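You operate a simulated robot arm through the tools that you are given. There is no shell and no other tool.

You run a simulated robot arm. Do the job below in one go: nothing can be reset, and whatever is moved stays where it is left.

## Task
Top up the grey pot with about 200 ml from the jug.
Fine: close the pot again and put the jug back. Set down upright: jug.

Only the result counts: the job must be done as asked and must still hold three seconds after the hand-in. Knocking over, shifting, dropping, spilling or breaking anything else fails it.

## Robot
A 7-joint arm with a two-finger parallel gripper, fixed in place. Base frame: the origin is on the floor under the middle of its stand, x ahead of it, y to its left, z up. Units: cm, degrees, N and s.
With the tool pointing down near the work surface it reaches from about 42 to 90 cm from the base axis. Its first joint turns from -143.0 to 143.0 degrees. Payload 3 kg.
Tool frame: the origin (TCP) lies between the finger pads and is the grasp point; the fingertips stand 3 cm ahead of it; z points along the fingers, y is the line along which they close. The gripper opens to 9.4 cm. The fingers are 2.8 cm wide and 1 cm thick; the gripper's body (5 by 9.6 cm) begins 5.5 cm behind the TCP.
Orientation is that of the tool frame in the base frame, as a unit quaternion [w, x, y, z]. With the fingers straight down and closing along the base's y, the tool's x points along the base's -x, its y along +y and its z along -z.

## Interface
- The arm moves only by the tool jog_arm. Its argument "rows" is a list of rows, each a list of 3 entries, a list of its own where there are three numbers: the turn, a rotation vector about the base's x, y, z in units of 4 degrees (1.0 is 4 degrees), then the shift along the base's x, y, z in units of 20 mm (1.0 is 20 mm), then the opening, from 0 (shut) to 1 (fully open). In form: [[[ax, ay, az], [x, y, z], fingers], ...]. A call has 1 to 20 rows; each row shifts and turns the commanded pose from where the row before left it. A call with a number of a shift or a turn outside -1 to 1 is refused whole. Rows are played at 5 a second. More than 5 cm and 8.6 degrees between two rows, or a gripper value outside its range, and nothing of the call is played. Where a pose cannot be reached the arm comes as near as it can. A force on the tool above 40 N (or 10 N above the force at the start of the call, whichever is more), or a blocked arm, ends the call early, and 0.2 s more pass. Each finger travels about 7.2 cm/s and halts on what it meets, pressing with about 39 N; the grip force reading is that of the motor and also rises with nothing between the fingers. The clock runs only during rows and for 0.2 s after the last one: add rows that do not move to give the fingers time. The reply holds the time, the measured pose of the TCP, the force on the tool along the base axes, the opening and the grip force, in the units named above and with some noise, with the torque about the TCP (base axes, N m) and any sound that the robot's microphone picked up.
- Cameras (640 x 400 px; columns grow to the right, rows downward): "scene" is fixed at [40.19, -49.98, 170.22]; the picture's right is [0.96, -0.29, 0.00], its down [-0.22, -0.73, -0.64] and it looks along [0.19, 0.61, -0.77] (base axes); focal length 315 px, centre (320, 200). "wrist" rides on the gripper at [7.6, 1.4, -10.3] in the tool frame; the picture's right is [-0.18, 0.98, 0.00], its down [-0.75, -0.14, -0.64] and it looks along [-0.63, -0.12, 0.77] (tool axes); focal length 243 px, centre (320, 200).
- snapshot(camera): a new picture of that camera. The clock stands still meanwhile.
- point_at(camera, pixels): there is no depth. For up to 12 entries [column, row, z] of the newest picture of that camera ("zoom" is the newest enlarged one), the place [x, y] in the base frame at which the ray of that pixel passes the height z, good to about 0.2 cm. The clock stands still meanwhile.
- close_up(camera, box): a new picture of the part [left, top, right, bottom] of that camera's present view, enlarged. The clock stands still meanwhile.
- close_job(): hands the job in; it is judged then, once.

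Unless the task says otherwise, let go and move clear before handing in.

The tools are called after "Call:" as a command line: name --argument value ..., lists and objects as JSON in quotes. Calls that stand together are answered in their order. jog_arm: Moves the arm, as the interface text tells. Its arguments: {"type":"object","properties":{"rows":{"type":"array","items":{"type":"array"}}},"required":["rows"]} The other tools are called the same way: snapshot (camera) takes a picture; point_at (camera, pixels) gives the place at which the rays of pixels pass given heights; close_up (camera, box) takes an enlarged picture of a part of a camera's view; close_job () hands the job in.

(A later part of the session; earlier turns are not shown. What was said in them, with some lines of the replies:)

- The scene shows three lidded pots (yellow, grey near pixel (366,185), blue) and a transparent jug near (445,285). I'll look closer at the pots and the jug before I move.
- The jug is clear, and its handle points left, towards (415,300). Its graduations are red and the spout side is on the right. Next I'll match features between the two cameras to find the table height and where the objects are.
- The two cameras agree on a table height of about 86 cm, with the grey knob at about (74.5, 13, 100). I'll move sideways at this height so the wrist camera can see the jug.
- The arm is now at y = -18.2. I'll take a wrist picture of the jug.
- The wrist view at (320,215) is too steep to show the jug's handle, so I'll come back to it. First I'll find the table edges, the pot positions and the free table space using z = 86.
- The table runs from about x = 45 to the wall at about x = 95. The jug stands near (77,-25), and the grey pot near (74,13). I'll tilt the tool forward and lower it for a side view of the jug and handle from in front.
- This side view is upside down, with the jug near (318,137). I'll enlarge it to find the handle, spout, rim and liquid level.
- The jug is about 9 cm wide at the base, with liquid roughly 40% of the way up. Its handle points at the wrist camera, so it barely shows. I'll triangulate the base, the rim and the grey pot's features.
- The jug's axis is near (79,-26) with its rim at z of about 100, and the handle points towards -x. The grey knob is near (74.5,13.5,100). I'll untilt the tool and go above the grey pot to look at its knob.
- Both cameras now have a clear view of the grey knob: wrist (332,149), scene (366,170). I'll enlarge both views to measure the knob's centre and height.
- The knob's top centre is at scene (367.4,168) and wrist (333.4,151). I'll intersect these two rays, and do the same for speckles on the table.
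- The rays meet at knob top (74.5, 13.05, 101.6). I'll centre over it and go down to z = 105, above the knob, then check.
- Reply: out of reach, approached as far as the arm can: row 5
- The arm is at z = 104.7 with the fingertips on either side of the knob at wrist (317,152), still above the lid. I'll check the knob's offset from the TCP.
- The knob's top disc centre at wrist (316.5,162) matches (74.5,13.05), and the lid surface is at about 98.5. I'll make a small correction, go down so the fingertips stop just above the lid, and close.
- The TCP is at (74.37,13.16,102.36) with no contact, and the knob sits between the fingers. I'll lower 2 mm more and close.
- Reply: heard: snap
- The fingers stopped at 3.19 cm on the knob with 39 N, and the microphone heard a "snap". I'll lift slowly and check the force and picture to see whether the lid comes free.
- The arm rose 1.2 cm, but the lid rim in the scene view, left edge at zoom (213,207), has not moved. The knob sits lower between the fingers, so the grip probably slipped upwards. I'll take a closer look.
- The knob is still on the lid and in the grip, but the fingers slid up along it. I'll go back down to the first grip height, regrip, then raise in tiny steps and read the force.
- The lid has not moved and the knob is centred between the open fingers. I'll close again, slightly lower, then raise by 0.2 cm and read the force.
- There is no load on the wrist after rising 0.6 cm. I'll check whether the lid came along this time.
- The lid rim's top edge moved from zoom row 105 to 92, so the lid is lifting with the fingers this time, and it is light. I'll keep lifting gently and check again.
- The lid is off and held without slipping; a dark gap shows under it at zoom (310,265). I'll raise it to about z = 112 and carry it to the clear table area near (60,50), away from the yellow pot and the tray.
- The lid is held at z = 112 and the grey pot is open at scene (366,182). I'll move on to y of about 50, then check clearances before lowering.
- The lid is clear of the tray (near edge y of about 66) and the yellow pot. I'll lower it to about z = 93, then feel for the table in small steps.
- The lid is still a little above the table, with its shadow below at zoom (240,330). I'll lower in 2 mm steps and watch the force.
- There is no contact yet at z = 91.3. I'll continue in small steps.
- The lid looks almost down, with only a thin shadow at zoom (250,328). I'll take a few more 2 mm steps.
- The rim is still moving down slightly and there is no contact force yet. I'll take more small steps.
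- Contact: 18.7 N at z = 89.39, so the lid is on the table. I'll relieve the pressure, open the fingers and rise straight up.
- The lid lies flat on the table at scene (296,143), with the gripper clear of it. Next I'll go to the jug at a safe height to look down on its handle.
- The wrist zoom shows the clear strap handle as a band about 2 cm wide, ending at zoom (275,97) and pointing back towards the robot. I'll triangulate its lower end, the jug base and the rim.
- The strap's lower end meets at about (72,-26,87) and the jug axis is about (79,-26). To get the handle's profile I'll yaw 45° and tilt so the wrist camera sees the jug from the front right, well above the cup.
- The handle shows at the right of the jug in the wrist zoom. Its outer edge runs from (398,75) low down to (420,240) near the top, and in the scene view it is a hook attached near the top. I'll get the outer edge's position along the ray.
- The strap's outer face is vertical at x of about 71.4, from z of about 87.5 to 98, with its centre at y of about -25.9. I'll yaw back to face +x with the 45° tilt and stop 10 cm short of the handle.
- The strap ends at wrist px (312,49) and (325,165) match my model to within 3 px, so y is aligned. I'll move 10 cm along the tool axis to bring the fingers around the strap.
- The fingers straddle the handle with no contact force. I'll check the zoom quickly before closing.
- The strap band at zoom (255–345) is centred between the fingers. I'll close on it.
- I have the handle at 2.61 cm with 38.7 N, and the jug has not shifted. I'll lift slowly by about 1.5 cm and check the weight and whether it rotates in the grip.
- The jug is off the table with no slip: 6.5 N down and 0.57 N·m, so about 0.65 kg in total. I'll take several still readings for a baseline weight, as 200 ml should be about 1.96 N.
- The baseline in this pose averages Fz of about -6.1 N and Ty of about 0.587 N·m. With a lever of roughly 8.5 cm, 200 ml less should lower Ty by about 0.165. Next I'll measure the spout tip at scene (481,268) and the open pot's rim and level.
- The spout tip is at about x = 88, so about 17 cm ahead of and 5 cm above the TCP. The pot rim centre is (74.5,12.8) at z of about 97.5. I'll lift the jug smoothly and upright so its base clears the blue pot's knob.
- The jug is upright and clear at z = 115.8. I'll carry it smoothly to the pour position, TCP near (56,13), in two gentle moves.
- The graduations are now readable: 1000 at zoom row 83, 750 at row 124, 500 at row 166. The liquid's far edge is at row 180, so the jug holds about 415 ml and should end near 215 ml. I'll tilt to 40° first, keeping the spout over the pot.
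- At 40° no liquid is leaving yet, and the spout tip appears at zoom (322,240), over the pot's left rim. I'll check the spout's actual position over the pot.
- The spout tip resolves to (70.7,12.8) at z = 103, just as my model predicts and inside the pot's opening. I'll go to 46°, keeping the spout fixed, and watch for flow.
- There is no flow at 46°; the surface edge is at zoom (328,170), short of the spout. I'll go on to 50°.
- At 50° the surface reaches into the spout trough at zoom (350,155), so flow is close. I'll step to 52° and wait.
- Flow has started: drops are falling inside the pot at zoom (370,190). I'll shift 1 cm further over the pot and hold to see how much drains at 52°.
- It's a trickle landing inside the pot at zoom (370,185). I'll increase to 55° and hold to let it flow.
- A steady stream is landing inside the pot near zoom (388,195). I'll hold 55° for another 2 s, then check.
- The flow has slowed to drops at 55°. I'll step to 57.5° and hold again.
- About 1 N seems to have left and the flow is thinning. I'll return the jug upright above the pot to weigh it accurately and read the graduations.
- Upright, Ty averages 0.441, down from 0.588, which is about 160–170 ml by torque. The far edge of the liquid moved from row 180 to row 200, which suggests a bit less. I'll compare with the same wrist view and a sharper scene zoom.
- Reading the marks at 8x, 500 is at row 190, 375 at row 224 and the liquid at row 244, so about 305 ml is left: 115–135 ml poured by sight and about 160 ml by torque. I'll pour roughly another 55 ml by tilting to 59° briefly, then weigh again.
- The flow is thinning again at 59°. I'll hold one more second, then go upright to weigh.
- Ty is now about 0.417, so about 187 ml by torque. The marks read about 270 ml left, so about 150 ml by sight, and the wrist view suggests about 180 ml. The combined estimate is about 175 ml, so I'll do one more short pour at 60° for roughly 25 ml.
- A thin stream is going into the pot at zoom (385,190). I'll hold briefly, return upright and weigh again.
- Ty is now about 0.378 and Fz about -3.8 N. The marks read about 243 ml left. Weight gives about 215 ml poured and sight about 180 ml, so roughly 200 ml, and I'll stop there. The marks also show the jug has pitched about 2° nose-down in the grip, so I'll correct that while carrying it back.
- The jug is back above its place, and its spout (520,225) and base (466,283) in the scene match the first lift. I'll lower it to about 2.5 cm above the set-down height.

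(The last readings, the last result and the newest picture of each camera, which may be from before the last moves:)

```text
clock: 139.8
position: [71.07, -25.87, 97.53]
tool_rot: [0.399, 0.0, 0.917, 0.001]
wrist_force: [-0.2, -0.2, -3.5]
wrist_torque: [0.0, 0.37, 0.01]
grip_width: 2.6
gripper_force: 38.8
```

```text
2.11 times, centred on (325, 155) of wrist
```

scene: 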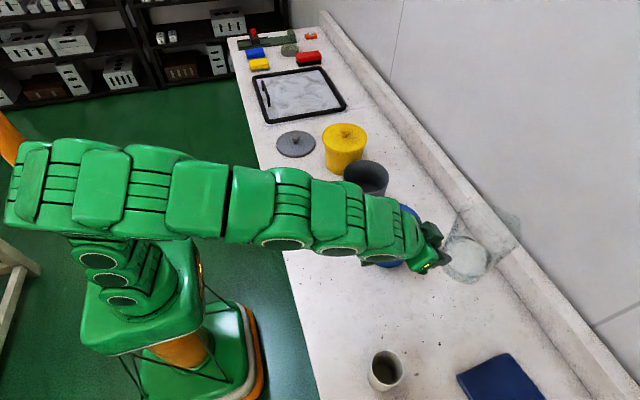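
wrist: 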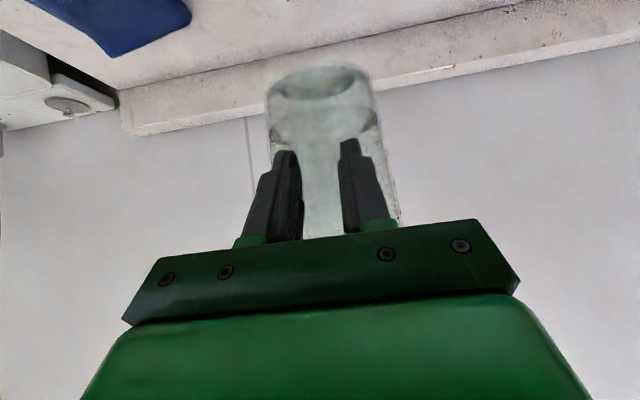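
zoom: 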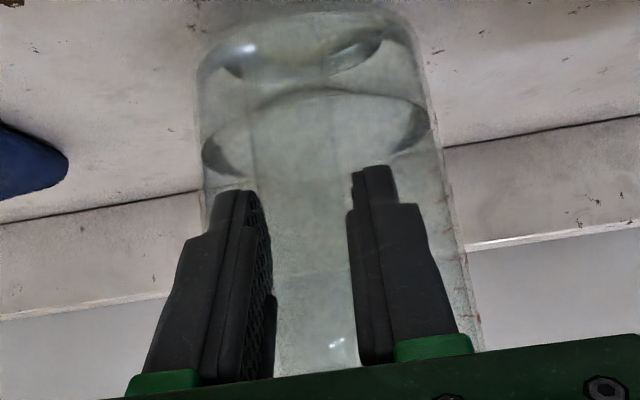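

The jug is hanging about 3 cm above its set-down height. I'll lower to about z = 95.5, then go in 2 mm steps watching Fz and Ty.

Call:
jog_arm --rows '[[[0, 0, 0], [0, 0, -0.2], 0], [[0, 0, 0], [0, 0, -0.3], 0], [[0, 0, 0], [0, 0, -0.25], 0], [[0, 0, 0], [0, 0, -0.15], 0], [[0, 0, 0], [0, 0, -0.1], 0], [[0, 0, 0], [0, 0, 0], 0]]'

Call:
jog_arm --rows '[[[0, 0, 0], [0, 0, -0.1], 0]]'

Call:
jog_arm --rows '[[[0, 0, 0], [0, 0, -0.1], 0]]'

Call:
close_up --camera "scene" --box '[390, 245, 490, 325]'

```text
clock: 141.2
position: [71.05, -26.05, 95.53]
tool_rot: [0.398, 0.0, 0.917, 0.0]
wrist_force: [1.6, -0.3, -3.8]
wrist_torque: [0.02, 0.34, 0.0]
grip_width: 2.6
gripper_force: 38.9
```

```text
clock: 141.6
position: [71.01, -25.95, 95.34]
tool_rot: [0.399, 0.0, 0.917, -0.001]
wrist_force: [-4.0, 0.6, 6.7]
wrist_torque: [0.04, -0.71, 0.05]
grip_width: 2.59
gripper_force: 39.0
```

```text
clock: 142.0
position: [71.06, -25.81, 95.19]
tool_rot: [0.399, 0.0, 0.917, 0.0]
wrist_force: [-4.2, -0.2, 10.1]
wrist_torque: [-0.08, -1.15, -0.07]
grip_width: 2.61
gripper_force: 38.7
```

```text
5.00 times, centred on (440, 285) of scene
```

zoom: 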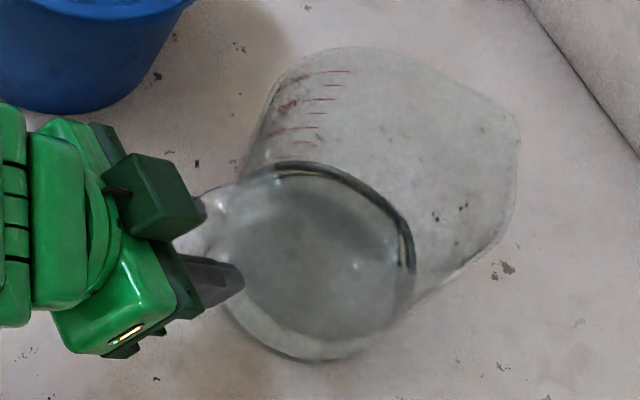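

Contact began at z of about 95.35, and the torque puts the contact point about 14 cm ahead, which is the front edge of the base. So the jug is still slightly nose-down. I'll raise 3 mm, rotate 2° nose-up and feel again.

Call:
jog_arm --rows '[[[0, 0, 0], [0, 0, 0.2], 0], [[0, -0.25, 0], [0, 0, 0], 0], [[0, -0.25, 0], [0, 0, 0], 0], [[0, 0, 0], [0, 0, 0], 0]]'

Call:
jog_arm --rows '[[[0, 0, 0], [0, 0, -0.1], 0]]'

Call:
jog_arm --rows '[[[0, 0, 0], [0, 0, -0.1], 0]]'

Call:
jog_arm --rows '[[[0, 0, 0], [0, 0, -0.1], 0]]'

```text
clock: 143.0
position: [71.13, -26.05, 95.46]
tool_rot: [0.414, 0.0, 0.91, 0.0]
wrist_force: [0.0, -0.4, -4.2]
wrist_torque: [0.01, 0.39, 0.03]
grip_width: 2.6
gripper_force: 38.7
```

```text
clock: 143.4
position: [71.04, -25.87, 95.36]
tool_rot: [0.415, 0.0, 0.91, 0.0]
wrist_force: [0.4, -0.7, -4.2]
wrist_torque: [0.01, 0.39, -0.01]
grip_width: 2.58
gripper_force: 38.8
```

```text
clock: 143.8
position: [71.05, -25.9, 95.13]
tool_rot: [0.414, 0.001, 0.91, -0.001]
wrist_force: [-0.3, -0.8, -4.1]
wrist_torque: [-0.01, 0.38, 0.0]
grip_width: 2.6
gripper_force: 39.1
```

```text
clock: 144.2
position: [71.1, -26.02, 94.96]
tool_rot: [0.415, 0.0, 0.91, 0.0]
wrist_force: [-0.8, 0.1, -3.2]
wrist_torque: [0.01, 0.39, 0.02]
grip_width: 2.6
gripper_force: 38.5
```

The jug is free at z = 94.96 after the extra nose-up. I'll continue in 1–2 mm steps.

Call:
jog_arm --rows '[[[0, 0, 0], [0, 0, -0.07], 0]]'

Call:
jog_arm --rows '[[[0, 0, 0], [0, 0, -0.07], 0]]'

Call:
jog_arm --rows '[[[0, 0, 0], [0, 0, -0.07], 0]]'

Call:
close_up --camera "scene" --box '[390, 245, 490, 325]'

```text
clock: 144.6
position: [71.08, -25.91, 94.72]
tool_rot: [0.415, 0.0, 0.91, 0.0]
wrist_force: [-0.8, -0.3, -1.5]
wrist_torque: [0.0, 0.36, 0.03]
grip_width: 2.57
gripper_force: 39.2
```

```text
clock: 145.0
position: [71.04, -26.07, 94.79]
tool_rot: [0.416, 0.0, 0.91, -0.001]
wrist_force: [-4.3, 1.4, 14.0]
wrist_torque: [0.14, -0.1, 0.09]
grip_width: 2.6
gripper_force: 38.9
```

```text
clock: 145.5
position: [71.19, -25.94, 94.7]
tool_rot: [0.417, 0.0, 0.909, -0.001]
wrist_force: [-0.4, 1.5, 2.0]
wrist_torque: [0.15, 0.15, 0.09]
grip_width: 2.56
gripper_force: 38.5
stopped in row 1: the force on the tool passed its limit at 41 N (the readings are from after the stop); the commanded pose is now the measured one
```

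```text
5.00 times, centred on (440, 285) of scene
```

zoom: 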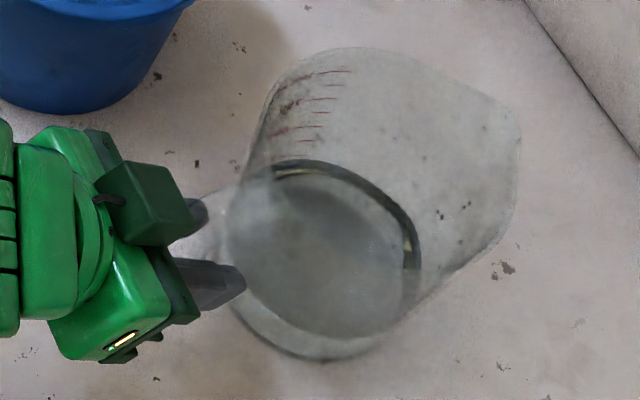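

The contact lever is now about 4.5–5 cm, the rear edge of the base, so the jug is slightly nose-up and flat lies between. I'll ease up 1 mm, rotate 1° back and check the balance.

Call:
jog_arm --rows '[[[0, 0, 0], [0, 0, 0.06], 0], [[0, 0.15, 0], [0, 0, 0], 0], [[0, 0.1, 0], [0, 0, 0], 0], [[0, 0, 0], [0, 0, 0], 0]]'

Call:
jog_arm --rows '[[[0, 0, 0], [0, 0, 0], 0]]'

Call:
jog_arm --rows '[[[0, 0, 0], [0, 0, -0.04], 0]]'

```text
clock: 146.5
position: [71.24, -26.02, 94.81]
tool_rot: [0.409, 0.001, 0.912, -0.002]
wrist_force: [-4.1, -0.1, 8.8]
wrist_torque: [-0.05, -1.17, -0.05]
grip_width: 2.6
gripper_force: 38.8
```

```text
clock: 146.9
position: [71.25, -25.95, 94.88]
tool_rot: [0.409, 0.001, 0.913, -0.002]
wrist_force: [-4.9, -1.2, 10.9]
wrist_torque: [-0.04, -1.2, -0.07]
grip_width: 2.58
gripper_force: 39.4
```

```text
clock: 147.3
position: [71.27, -25.94, 94.74]
tool_rot: [0.409, -0.001, 0.912, -0.001]
wrist_force: [-6.6, 2.1, 15.5]
wrist_torque: [-0.01, -0.52, 0.06]
grip_width: 2.6
gripper_force: 39.2
```

The contact centre is now about 7.9 cm ahead, between the front and rear edges, so the jug sits essentially flat. I'll ease off the pressure a little before opening.

Call:
jog_arm --rows '[[[0, 0, 0], [0.05, 0, 0.03], 0], [[0, 0, 0], [0, 0, 0], 0]]'

Call:
close_up --camera "scene" --box '[390, 245, 490, 325]'

Call:
close_up --camera "wrist" --box '[240, 60, 410, 250]'

```text
clock: 147.9
position: [71.32, -25.97, 94.69]
tool_rot: [0.408, 0.0, 0.913, -0.001]
wrist_force: [-5.1, -0.7, 8.6]
wrist_torque: [0.01, -0.2, -0.02]
grip_width: 2.58
gripper_force: 39.1
```

```text
5.00 times, centred on (440, 285) of scene
```

zoom: 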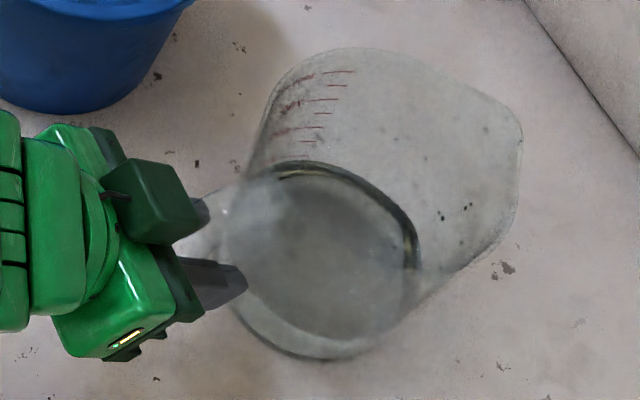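

```text
2.11 times, centred on (325, 155) of wrist
```

zoom: 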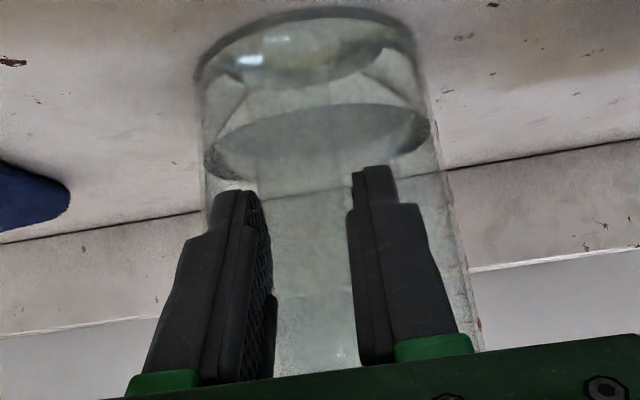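

Fz is balanced and the jug is flat on the table, within about 0.5 cm of its original spot. I'll open the fingers and back away along the tool axis.

Call:
jog_arm --rows '[[[0, 0, 0], [0, 0, 0], 0.3], [[0, 0, 0], [0, 0, 0], 0.4], [[0, 0, 0], [0, 0, 0], 0.5], [[0, 0, 0], [0, 0, 0], 0.6], [[0, 0, 0], [0, 0, 0], 0.7], [[0, 0, 0], [0, 0, 0], 0.7]]'

Call:
close_up --camera "scene" --box '[390, 245, 490, 325]'

Call:
close_up --camera "wrist" --box '[240, 60, 410, 250]'

```text
clock: 149.3
position: [71.28, -25.95, 94.66]
tool_rot: [0.408, 0.0, 0.913, -0.001]
wrist_force: [-0.1, 0.2, -0.2]
wrist_torque: [0.02, 0.03, -0.01]
grip_width: 6.57
gripper_force: 0.1
```

```text
5.00 times, centred on (440, 285) of scene
```

zoom: 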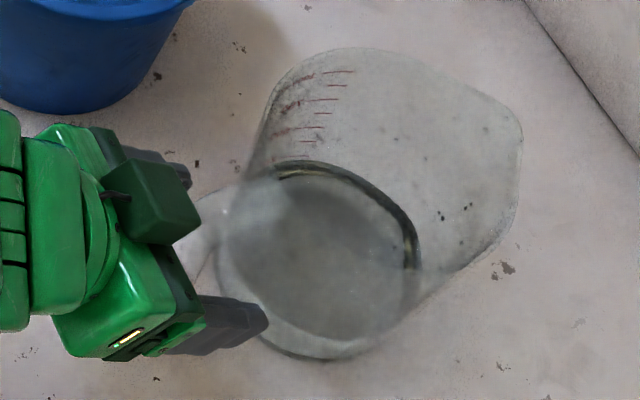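

```text
2.11 times, centred on (325, 155) of wrist
```

zoom: 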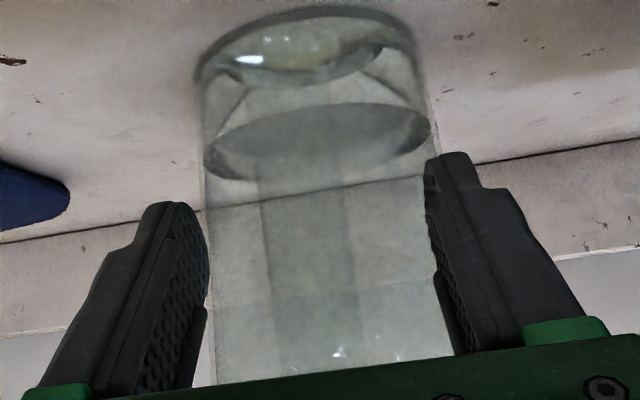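

The jug stands upright and did not move on release. I'll back out along the tool axis and rise.

Call:
jog_arm --rows '[[[0, 0, 0], [-0.37, 0, 0.33], 0.7], [[0, 0, 0], [-0.6, 0, 0.54], 0.7], [[0, 0, 0], [-0.745, 0, 0.667], 0.7], [[0, 0, 0], [-0.745, 0, 0.667], 0.7], [[0, 0, 0], [-0.745, 0, 0.667], 0.7], [[0, 0, 0], [-0.745, 0, 0.667], 0.7], [[0, 0, 0], [-0.5, 0, 0.9], 0.7], [[0, 0, 0], [0, 0, 1], 0.7], [[0, 0, 0], [0, 0, 1], 0.7], [[0, 0, 0], [0, 0, 1], 0.7]]'

Call:
snapshot --camera "scene"

Call:
snapshot --camera "wrist"

```text
clock: 151.5
position: [62.39, -26.14, 109.61]
tool_rot: [0.408, 0.0, 0.913, -0.001]
wrist_force: [0.6, 0.0, -0.5]
wrist_torque: [-0.02, 0.0, 0.01]
grip_width: 6.58
gripper_force: 0.0
```

```text
taken
```

scene: 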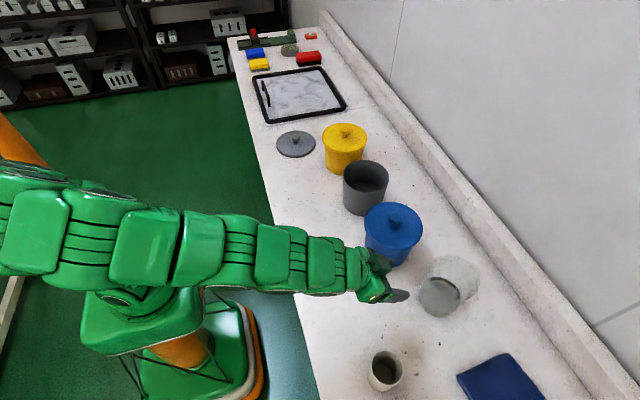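

```text
taken
```

wrist: 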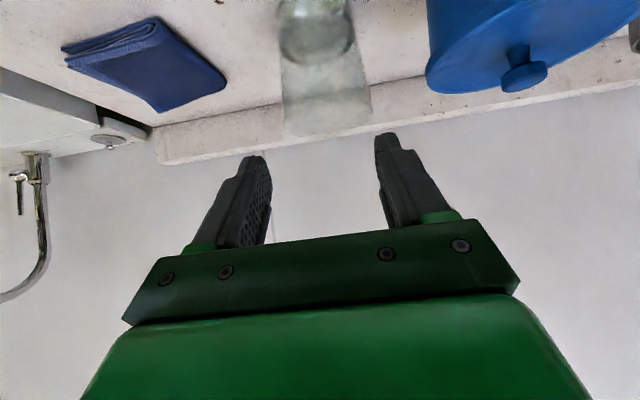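

The jug stands in its place at scene (447,285). I'll untilt the tool to point straight down and go to the lid.

Call:
jog_arm --rows '[[[0, 1, 0], [-0.05, 0.5, 0.4], 0.8], [[0, 1, 0], [-0.05, 1, 0.4], 0.8], [[0, 1, 0], [-0.05, 1, 0.4], 0.8], [[0, 1, 0], [-0.05, 1, 0.4], 0.8], [[0, 1, 0], [-0.05, 1, 0.4], 0.8], [[0, 1, 0], [-0.05, 1, 0.4], 0.8], [[0, 1, 0], [-0.05, 1, 0.4], 0.8], [[0, 1, 0], [-0.05, 1, 0.4], 0.8], [[0, 1, 0], [-0.05, 1, 0.4], 0.8], [[0, 1, 0], [-0.05, 1, 0.4], 0.8], [[0, 1, 0], [-0.05, 1, 0], 0.8], [[0, 1, 0], [-0.05, 1, 0], 0.8], [[0, 0.04, 0], [-0.05, 1, 0], 0.8], [[0, 0, 0], [-0.05, 1, 0], 0.8], [[0, 0, 0], [-0.05, 1, 0], 0.8], [[0, 0, 0], [-0.05, 1, 0], 0.8], [[0, 0, 0], [-0.05, 1, 0], 0.8], [[0, 0, 0], [-0.05, 1, 0], 0.8], [[0, 0, 0], [-0.05, 1, 0], 0.8], [[0, 0, 0], [-0.05, 1, 0], 0.8]]'

Call:
jog_arm --rows '[[[0, 0, 0], [0, 1, 0], 0.8], [[0, 0, 0], [0, 1, 0], 0.8], [[0, 0, 0], [0, 1, 0], 0.8], [[0, 0, 0], [0, 1, 0], 0.8], [[0, 0, 0], [0, 1, 0], 0.8], [[0, 0, 0], [0, 1, 0], 0.8], [[0, 0, 0], [0, 1, 0], 0.8], [[0, 0, 0], [0, 1, 0], 0.8], [[0, 0, 0], [0, 1, 0], 0.8], [[0, 0, 0], [0, 1, 0], 0.8], [[0, 0, 0], [0, 1, 0], 0.8], [[0, 0, 0], [0, 1, 0], 0.8], [[0, 0, 0], [0, 1, 0], 0.8], [[0, 0, 0], [0, 1, 0], 0.8], [[0, 0, 0], [0, 1, 0], 0.8], [[0, 0, 0], [0, 1, 0], 0.8], [[0, 0, 0], [0, 0.8, 0], 0.8], [[0, 0, 0], [0, 0.5, 0], 0.8], [[0, 0, 0], [0, 0, 0], 0.8]]'

Call:
snapshot --camera "wrist"

Call:
snapshot --camera "scene"

```text
clock: 155.7
position: [60.34, 12.93, 117.66]
tool_rot: [0.0, 0.0, 1.0, -0.001]
wrist_force: [0.1, 0.6, 0.0]
wrist_torque: [-0.03, -0.01, -0.01]
grip_width: 7.51
gripper_force: 0.0
```

```text
clock: 159.7
position: [60.38, 47.68, 117.81]
tool_rot: [0.001, 0.0, 1.0, 0.0]
wrist_force: [0.3, -0.1, -0.5]
wrist_torque: [0.0, 0.01, 0.0]
grip_width: 7.51
gripper_force: 0.1
```

```text
taken
```

wrist: 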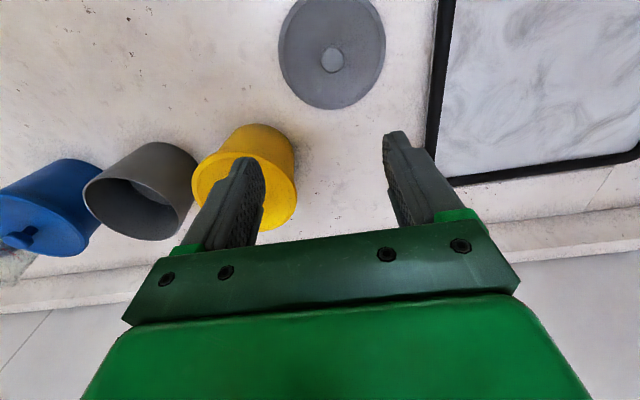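

```text
taken
```

scene: 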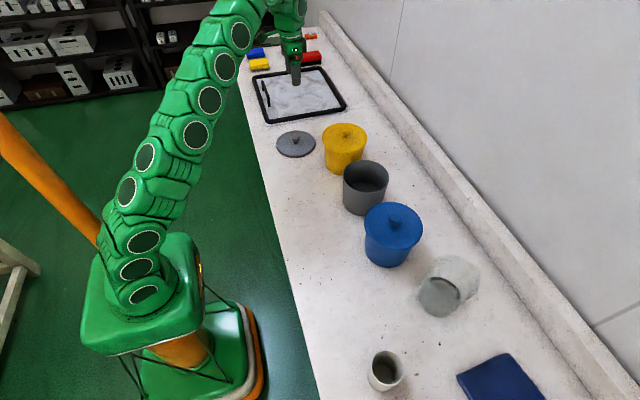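

The lid is at wrist (333,60) with its knob expected at (59.95,49.5). I'll line up and go down to just above the knob.

Call:
jog_arm --rows '[[[0, 0, 0], [-0.215, 0.9, 0], 0.8], [[0, 0, 0], [0, 0, -1], 0.8], [[0, 0, 0], [0, 0, -1], 0.8], [[0, 0, 0], [0, 0, -1], 0.8], [[0, 0, 0], [0, 0, -1], 0.8], [[0, 0, 0], [0, 0, -1], 0.8], [[0, 0, 0], [0, 0, -1], 0.8], [[0, 0, 0], [0, 0, -1], 0.8], [[0, 0, 0], [0, 0, -1], 0.8], [[0, 0, 0], [0, 0, -1], 0.8], [[0, 0, 0], [0, 0, -1], 0.8], [[0, 0, 0], [0, 0, -0.8], 0.8], [[0, 0, 0], [0, 0, -0.6], 0.8], [[0, 0, 0], [0, 0, 0], 0.8]]'

Call:
snapshot --camera "wrist"

Call:
close_up --camera "wrist" --box '[230, 90, 410, 230]'

```text
clock: 162.7
position: [60.0, 49.42, 94.87]
tool_rot: [0.001, 0.0, 1.0, -0.001]
wrist_force: [-0.4, -0.5, -0.9]
wrist_torque: [0.02, 0.0, 0.02]
grip_width: 7.51
gripper_force: 0.0
```

```text
taken
```

wrist: 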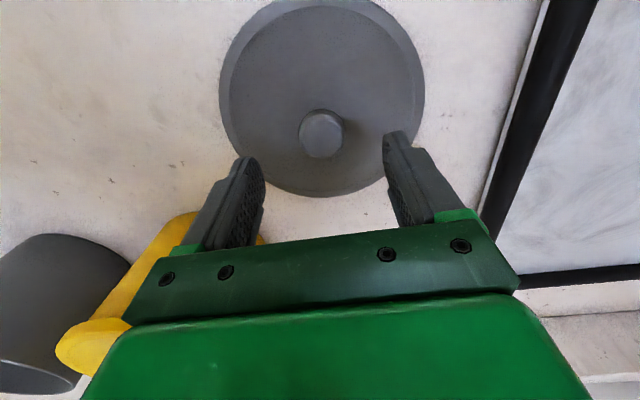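

```text
2.86 times, centred on (320, 160) of wrist
```

zoom: 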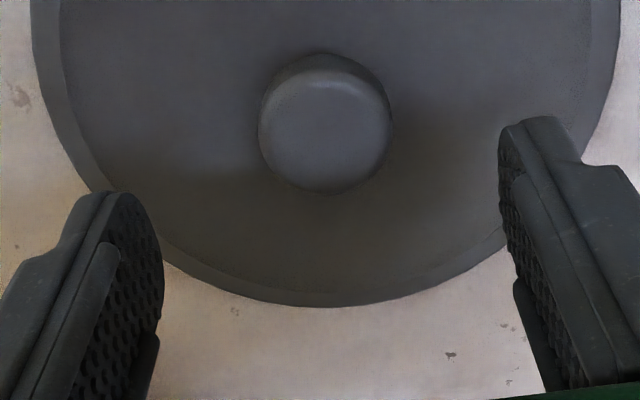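

The knob at wrist (322,136) is within 2 px of the prediction. I'll go down to the same grip height as before (z of about 89.5) and close.

Call:
jog_arm --rows '[[[0, 0, 0], [0, 0, -0.8], 0.8], [[0, 0, 0], [0, 0, -0.8], 0.8], [[0, 0, 0], [0, 0, -0.6], 0.8], [[0, 0, 0], [0, 0, -0.3], 0.8], [[0, 0, 0], [0, 0, -0.17], 0.8], [[0, 0, 0], [0, 0, 0], 0.8]]'

Call:
jog_arm --rows '[[[0, 0, 0], [0, 0, 0], 0.6], [[0, 0, 0], [0, 0, 0], 0.45], [[0, 0, 0], [0, 0, 0], 0.3], [[0, 0, 0], [0, 0, 0], 0], [[0, 0, 0], [0, 0, 0], 0], [[0, 0, 0], [0, 0, 0], 0]]'

Call:
close_up --camera "wrist" --box '[240, 100, 400, 230]'

```text
clock: 164.1
position: [59.96, 49.32, 89.41]
tool_rot: [0.0, 0.0, 1.0, -0.001]
wrist_force: [0.2, -0.3, 0.1]
wrist_torque: [-0.02, 0.0, -0.03]
grip_width: 7.5
gripper_force: 0.1
```

```text
clock: 165.5
position: [59.74, 49.27, 89.39]
tool_rot: [0.0, -0.001, 1.0, -0.001]
wrist_force: [-0.1, 0.2, 1.4]
wrist_torque: [0.0, 0.01, -0.06]
grip_width: 3.22
gripper_force: 39.8
```

```text
3.08 times, centred on (320, 165) of wrist
```

zoom: 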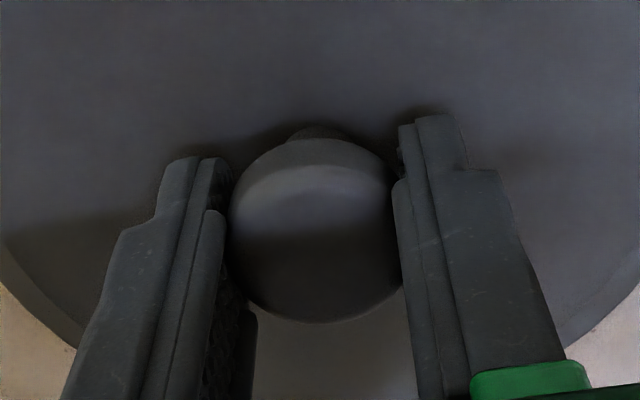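

The grip is the same as before, at 3.22 cm on the knob. I'll lift slowly and check that the lid follows.

Call:
jog_arm --rows '[[[0, 0, 0], [0, 0, 0.1], 0], [[0, 0, 0], [0, 0, 0.1], 0], [[0, 0, 0], [0, 0, 0.15], 0], [[0, 0, 0], [0, 0, 0.2], 0], [[0, 0, 0], [0, 0, 0.2], 0], [[0, 0, 0], [0, 0, 0.25], 0], [[0, 0, 0], [0, 0, 0], 0]]'

Call:
close_up --camera "wrist" --box '[240, 100, 400, 230]'

Call:
close_up --camera "scene" --box '[250, 90, 370, 170]'

```text
clock: 167.1
position: [59.87, 49.42, 91.49]
tool_rot: [0.001, 0.0, 1.0, 0.0]
wrist_force: [-0.3, 0.2, -0.8]
wrist_torque: [-0.02, -0.02, -0.03]
grip_width: 3.23
gripper_force: 38.7
```

```text
3.08 times, centred on (320, 165) of wrist
```

zoom: 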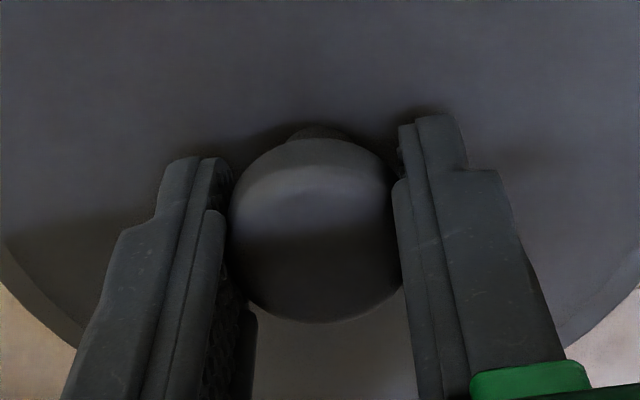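

```text
5.00 times, centred on (310, 130) of scene
```

zoom: 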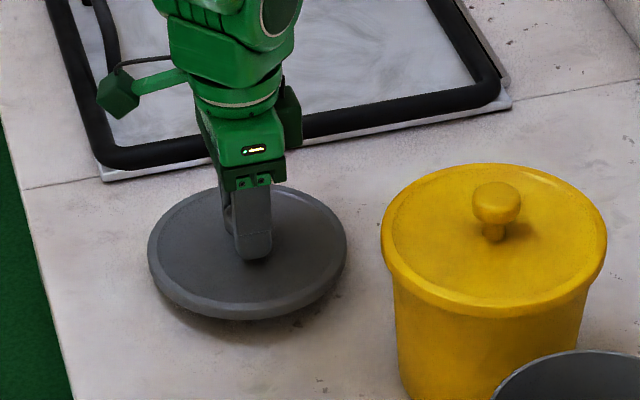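

The lid is held firmly and off the table. I'll raise it to z of about 111.5 and carry it back over the grey pot at (74.5,13.1).

Call:
jog_arm --rows '[[[0, 0, 0], [0, 0, 0.5], 0], [[0, 0, 0], [0, 0, 0.8], 0], [[0, 0, 0], [0, 0, 0.9], 0], [[0, 0, 0], [0, 0, 1], 0], [[0, 0, 0], [0, 0, 1], 0], [[0, 0, 0], [0, 0, 1], 0], [[0, 0, 0], [0, 0, 1], 0], [[0, 0, 0], [0, 0, 1], 0], [[0, 0, 0], [0, 0, 1], 0], [[0, 0, 0], [0, 0, 1], 0], [[0, 0, 0], [0, 0, 0.8], 0], [[0, 0, 0], [0, -0.5, 0], 0], [[0, 0, 0], [0, -0.8, 0], 0], [[0, 0, 0], [0, -0.9, 0], 0], [[0, 0, 0], [0, -0.9, 0], 0], [[0, 0, 0], [0, -0.9, 0], 0], [[0, 0, 0], [0, -0.9, 0], 0], [[0, 0, 0], [0, -0.9, 0], 0], [[0, 0, 0], [0, -0.9, 0], 0], [[0, 0, 0], [0, -0.8, 0], 0]]'

Call:
snapshot --camera "wrist"

```text
clock: 171.3
position: [59.96, 34.43, 111.61]
tool_rot: [0.0, 0.0, 1.0, -0.001]
wrist_force: [0.0, 0.5, -0.1]
wrist_torque: [-0.04, 0.03, -0.02]
grip_width: 3.2
gripper_force: 39.3
```

```text
taken
```

wrist: 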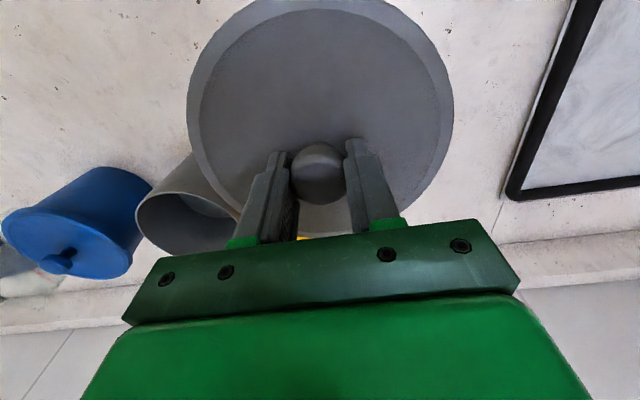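

The lid is still level and firmly held at (60,34.4,111.6). I'll move diagonally to above the pot.

Call:
jog_arm --rows '[[[0, 0, 0], [0.3, -0.4, 0], 0], [[0, 0, 0], [0.5, -0.7, 0], 0], [[0, 0, 0], [0.6, -0.9, 0], 0], [[0, 0, 0], [0.6, -0.9, 0], 0], [[0, 0, 0], [0.6, -0.9, 0], 0], [[0, 0, 0], [0.6, -0.9, 0], 0], [[0, 0, 0], [0.6, -0.9, 0], 0], [[0, 0, 0], [0.6, -0.9, 0], 0], [[0, 0, 0], [0.6, -0.9, 0], 0], [[0, 0, 0], [0.6, -0.9, 0], 0], [[0, 0, 0], [0.6, -0.9, 0], 0], [[0, 0, 0], [0.5, -0.8, 0], 0], [[0, 0, 0], [0.36, -0.48, 0], 0], [[0, 0, 0], [0.2, -0.1, 0], 0], [[0, 0, 0], [0, 0, 0], 0]]'

Call:
close_up --camera "scene" --box '[310, 110, 430, 230]'

Call:
snapshot --camera "wrist"

```text
clock: 174.5
position: [74.59, 13.16, 111.42]
tool_rot: [0.001, 0.0, 1.0, -0.001]
wrist_force: [-0.2, -0.9, 0.0]
wrist_torque: [0.0, 0.01, -0.03]
grip_width: 3.19
gripper_force: 38.8
```

```text
3.33 times, centred on (370, 170) of scene
```

zoom: 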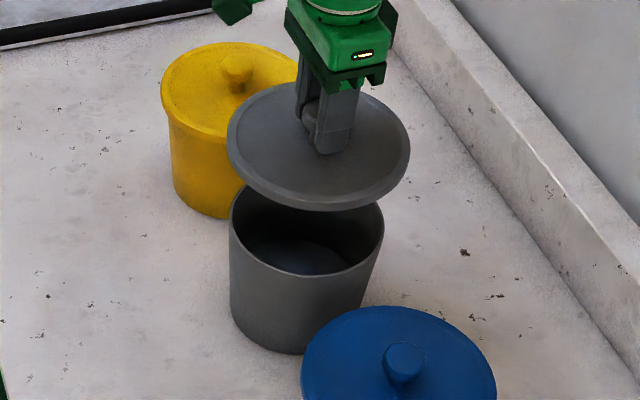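

```text
taken
```

wrist: 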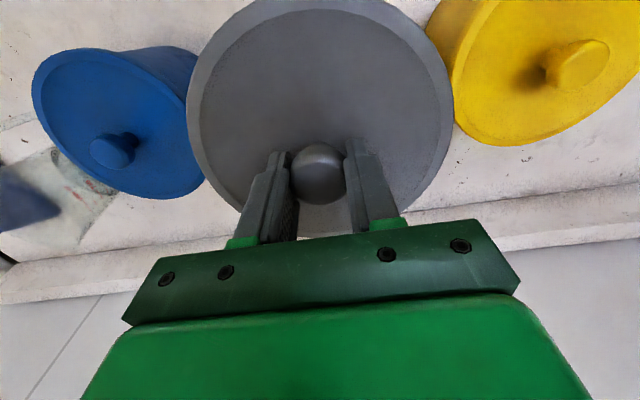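

The lid is over the pot at (74.59,13.16). I'll lower it to about z = 104.5 and check the alignment before seating it.

Call:
jog_arm --rows '[[[0, 0, 0], [0, 0, -0.4], 0], [[0, 0, 0], [0, 0, -0.6], 0], [[0, 0, 0], [0, 0, -0.7], 0], [[0, 0, 0], [0, 0, -0.7], 0], [[0, 0, 0], [0, 0, -0.6], 0], [[0, 0, 0], [0, 0, -0.4], 0], [[0, 0, 0], [0, 0, 0], 0]]'

Call:
close_up --camera "scene" --box '[330, 140, 410, 220]'

```text
clock: 176.1
position: [74.5, 13.21, 104.59]
tool_rot: [0.0, -0.001, 1.0, -0.001]
wrist_force: [0.9, 0.7, -0.6]
wrist_torque: [-0.01, 0.03, 0.01]
grip_width: 3.2
gripper_force: 38.8
```

```text
5.00 times, centred on (370, 180) of scene
```

zoom: 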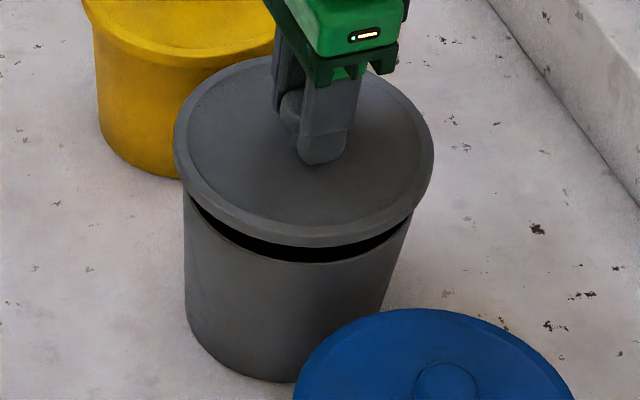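

The lid is concentric with the pot, with an even dark gap at zoom (300,250). I'll lower to about z = 102.8 and then seat it in small steps, watching the force.

Call:
jog_arm --rows '[[[0, 0, 0], [0, -0.04, -0.3], 0], [[0, 0, 0], [0, 0, -0.3], 0], [[0, 0, 0], [0, 0, -0.3], 0], [[0, 0, 0], [0, 0, 0], 0]]'

Call:
jog_arm --rows '[[[0, 0, 0], [0, 0, -0.1], 0]]'

Call:
jog_arm --rows '[[[0, 0, 0], [0, 0, -0.1], 0]]'

Call:
close_up --camera "scene" --box '[330, 140, 410, 220]'

```text
clock: 177.1
position: [74.51, 13.33, 102.87]
tool_rot: [0.001, 0.001, 1.0, -0.001]
wrist_force: [-0.6, 0.4, 0.0]
wrist_torque: [0.01, 0.03, -0.02]
grip_width: 3.19
gripper_force: 38.6
```

```text
clock: 177.5
position: [74.44, 13.28, 102.66]
tool_rot: [0.001, 0.0, 1.0, -0.001]
wrist_force: [0.4, 0.3, 0.1]
wrist_torque: [0.0, 0.03, -0.02]
grip_width: 3.18
gripper_force: 39.2
```

```text
clock: 177.9
position: [74.52, 13.15, 102.32]
tool_rot: [0.002, -0.001, 1.0, -0.001]
wrist_force: [0.4, 0.5, 0.1]
wrist_torque: [-0.01, 0.0, 0.02]
grip_width: 3.19
gripper_force: 39.1
```

```text
5.00 times, centred on (370, 180) of scene
```

zoom: 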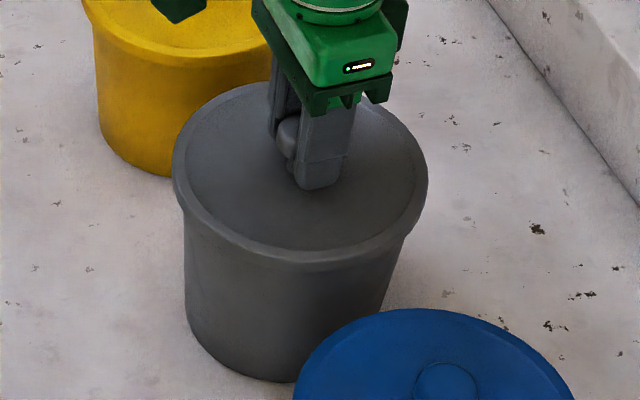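

The lid is nearly down: its top edge is at zoom row 84, against 88 when closed. There's no contact force yet, so I'll continue in small steps.

Call:
jog_arm --rows '[[[0, 0, 0], [0, 0, -0.07], 0]]'

Call:
jog_arm --rows '[[[0, 0, 0], [0, 0, -0.07], 0]]'

Call:
jog_arm --rows '[[[0, 0, 0], [0, 0, -0.07], 0]]'

Call:
close_up --camera "scene" --box '[330, 140, 410, 220]'

```text
clock: 178.3
position: [74.42, 13.3, 102.39]
tool_rot: [0.001, 0.0, 1.0, -0.002]
wrist_force: [-1.0, 0.5, -0.1]
wrist_torque: [0.0, 0.0, 0.0]
grip_width: 3.2
gripper_force: 39.3
```

```text
clock: 178.7
position: [74.45, 13.23, 102.14]
tool_rot: [0.001, 0.0, 1.0, -0.001]
wrist_force: [-0.2, 0.0, -1.4]
wrist_torque: [-0.01, -0.02, 0.0]
grip_width: 3.2
gripper_force: 38.8
```

```text
clock: 179.1
position: [74.5, 13.24, 101.95]
tool_rot: [0.001, 0.0, 1.0, -0.001]
wrist_force: [-0.6, 0.2, -0.1]
wrist_torque: [0.0, 0.0, 0.0]
grip_width: 3.2
gripper_force: 39.0
```

```text
5.00 times, centred on (370, 180) of scene
```

zoom: 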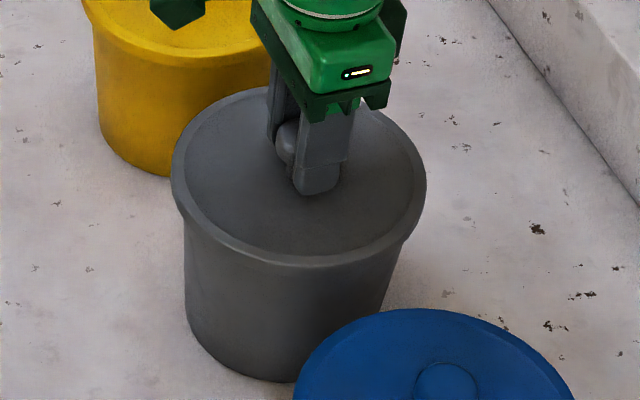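

No contact yet at z = 101.95, and the lid is about 1.5 mm towards +y. I'll nudge it back and continue down.

Call:
jog_arm --rows '[[[0, 0, 0], [0.03, -0.07, 0], 0]]'

Call:
jog_arm --rows '[[[0, 0, 0], [0, 0, -0.06], 0]]'

Call:
jog_arm --rows '[[[0, 0, 0], [0, 0, -0.06], 0]]'

Call:
jog_arm --rows '[[[0, 0, 0], [0, 0, -0.06], 0]]'

Call:
close_up --camera "scene" --box '[330, 140, 410, 220]'

```text
clock: 179.5
position: [74.53, 13.04, 101.96]
tool_rot: [0.0, 0.0, 1.0, -0.001]
wrist_force: [-1.1, -0.2, -0.7]
wrist_torque: [-0.02, 0.0, -0.02]
grip_width: 3.21
gripper_force: 38.9
```

```text
clock: 179.9
position: [74.52, 13.03, 101.92]
tool_rot: [0.001, 0.0, 1.0, 0.0]
wrist_force: [0.1, 0.2, -1.0]
wrist_torque: [0.01, 0.0, -0.01]
grip_width: 3.22
gripper_force: 39.6
```

```text
clock: 180.3
position: [74.52, 13.0, 101.87]
tool_rot: [0.002, 0.0, 1.0, -0.001]
wrist_force: [-2.8, -3.4, 15.8]
wrist_torque: [-0.09, 0.25, 0.03]
grip_width: 3.23
gripper_force: 38.8
heard: snap
```

```text
clock: 180.8
position: [74.6, 13.04, 101.82]
tool_rot: [0.003, 0.001, 1.0, -0.001]
wrist_force: [-10.0, -4.0, 12.6]
wrist_torque: [-0.05, 0.27, 0.0]
grip_width: 3.21
gripper_force: 39.2
stopped in row 1: the force on the tool passed its limit at 42 N (the readings are from after the stop); the commanded pose is now the measured one
```

```text
5.00 times, centred on (370, 180) of scene
```

zoom: 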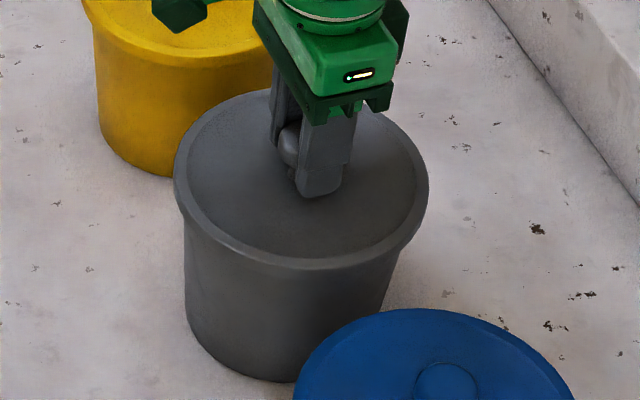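

"Snap" was heard and the lid rim (left edge 174, right edge 428) matches the original closed picture, so the lid has clicked on. I'll open the fingers without lifting, then rise.

Call:
jog_arm --rows '[[[0, 0, 0], [0, 0, 0], 0.4], [[0, 0, 0], [0, 0, 0], 0.5], [[0, 0, 0], [0, 0, 0], 0.7], [[0, 0, 0], [0, 0, 0], 0.8], [[0, 0, 0], [0, 0, 0.3], 0.8], [[0, 0, 0], [0, 0, 0.6], 0.8], [[0, 0, 0], [0, 0, 0.8], 0.8], [[0, 0, 0], [0, 0, 0.8], 0.8], [[0, 0, 0], [0, 0, 0.8], 0.8], [[0, 0, 0], [-0.3, 0, 0.8], 0.8], [[0, 0, 0], [-0.8, 0, 0.6], 0.8], [[0, 0, 0], [-0.9, 0, 0.4], 0.8], [[0, 0, 0], [-0.9, 0, 0], 0.8], [[0, 0, 0], [-0.9, 0, 0], 0.8], [[0, 0, 0], [-0.9, 0, 0], 0.8], [[0, 0, 0], [-0.9, 0, 0], 0.8], [[0, 0, 0], [-0.9, 0, 0], 0.8], [[0, 0, 0], [-0.5, 0, 0], 0.8]]'

Call:
snapshot --camera "scene"

Call:
close_up --camera "scene" --box '[330, 140, 410, 220]'

Call:
close_up --camera "scene" --box '[390, 245, 490, 325]'

Call:
snapshot --camera "wrist"

```text
clock: 184.6
position: [60.58, 12.99, 112.14]
tool_rot: [0.002, 0.0, 1.0, -0.001]
wrist_force: [0.1, 1.0, -0.9]
wrist_torque: [0.03, 0.02, 0.0]
grip_width: 7.53
gripper_force: 0.0
```

```text
taken
```

scene: 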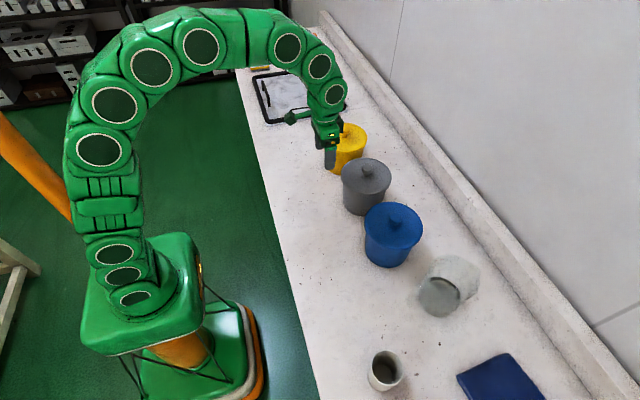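

```text
5.00 times, centred on (370, 180) of scene
```

zoom: 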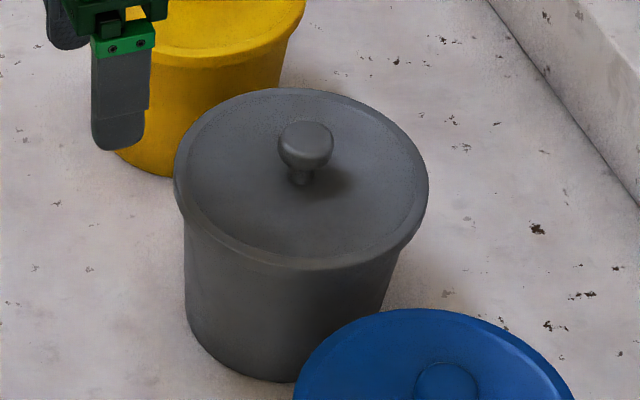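

```text
5.00 times, centred on (440, 285) of scene
```

zoom: 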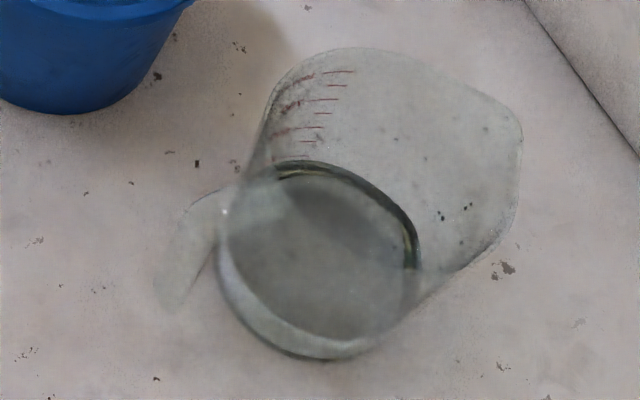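

```text
taken
```

wrist: 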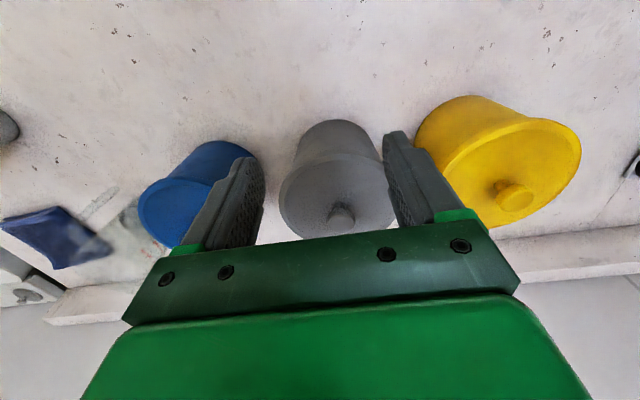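

The lid is seated exactly as in the first picture, with the knob at zoom (306,145) and the rim from 174 to 428. The jug stands upright with its level just under the 250 mark. I'll check the area once for spills or shifted items before handing in.

Call:
close_up --camera "scene" --box '[260, 120, 460, 320]'

Call:
jog_arm --rows '[[[0, 0, 0], [-0.5, 0, 0.5], 0.8], [[0, 0, 0], [-0.5, 0, 0.5], 0.8], [[0, 0, 0], [-0.5, 0, 0.5], 0.8], [[0, 0, 0], [-0.5, 0, 0.5], 0.8], [[0, 0, 0], [0, 0, 0], 0.8]]'

Call:
snapshot --camera "scene"

```text
2.00 times, centred on (360, 220) of scene
```

zoom: 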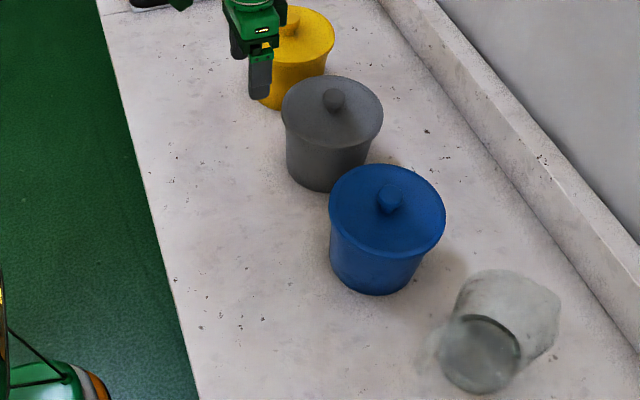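

```text
clock: 185.8
position: [56.69, 13.16, 116.18]
tool_rot: [0.001, 0.0, 1.0, -0.001]
wrist_force: [-0.5, -0.8, 0.0]
wrist_torque: [0.02, 0.01, 0.0]
grip_width: 7.53
gripper_force: 0.1
```

```text
taken
```

scene: 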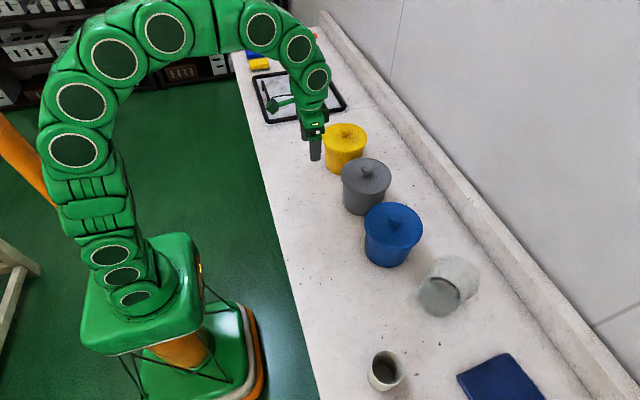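

The grey pot is closed at (366,185), the jug stands upright in its place at (447,285), and nothing else has moved. I see no spills on the table, and the gripper is open and clear, so I'm handing the job in.

Call:
close_job

```text
The job is handed in.
```

The grey pot is topped up with roughly 200 ml, its lid is back on, and the jug is upright on the table within about half a centimetre of where it started. I've handed the job in; the reply only confirmed it was received.

- **Amount poured:** the jug's weight change suggests about 215–220 ml. Readings against the jug's marks ranged from about 180 to 220 ml. The jug's level is now just under its 250 ml mark.
- **Lid:** the microphone heard a snap as the lid went on, and its position matches the first picture.
- **Jug:** it tipped about 2° forward in the grip while pouring. I levelled it before letting go, and it stayed still when released.
- **Rest of the table:** I saw no spills, and nothing else appears to have moved.
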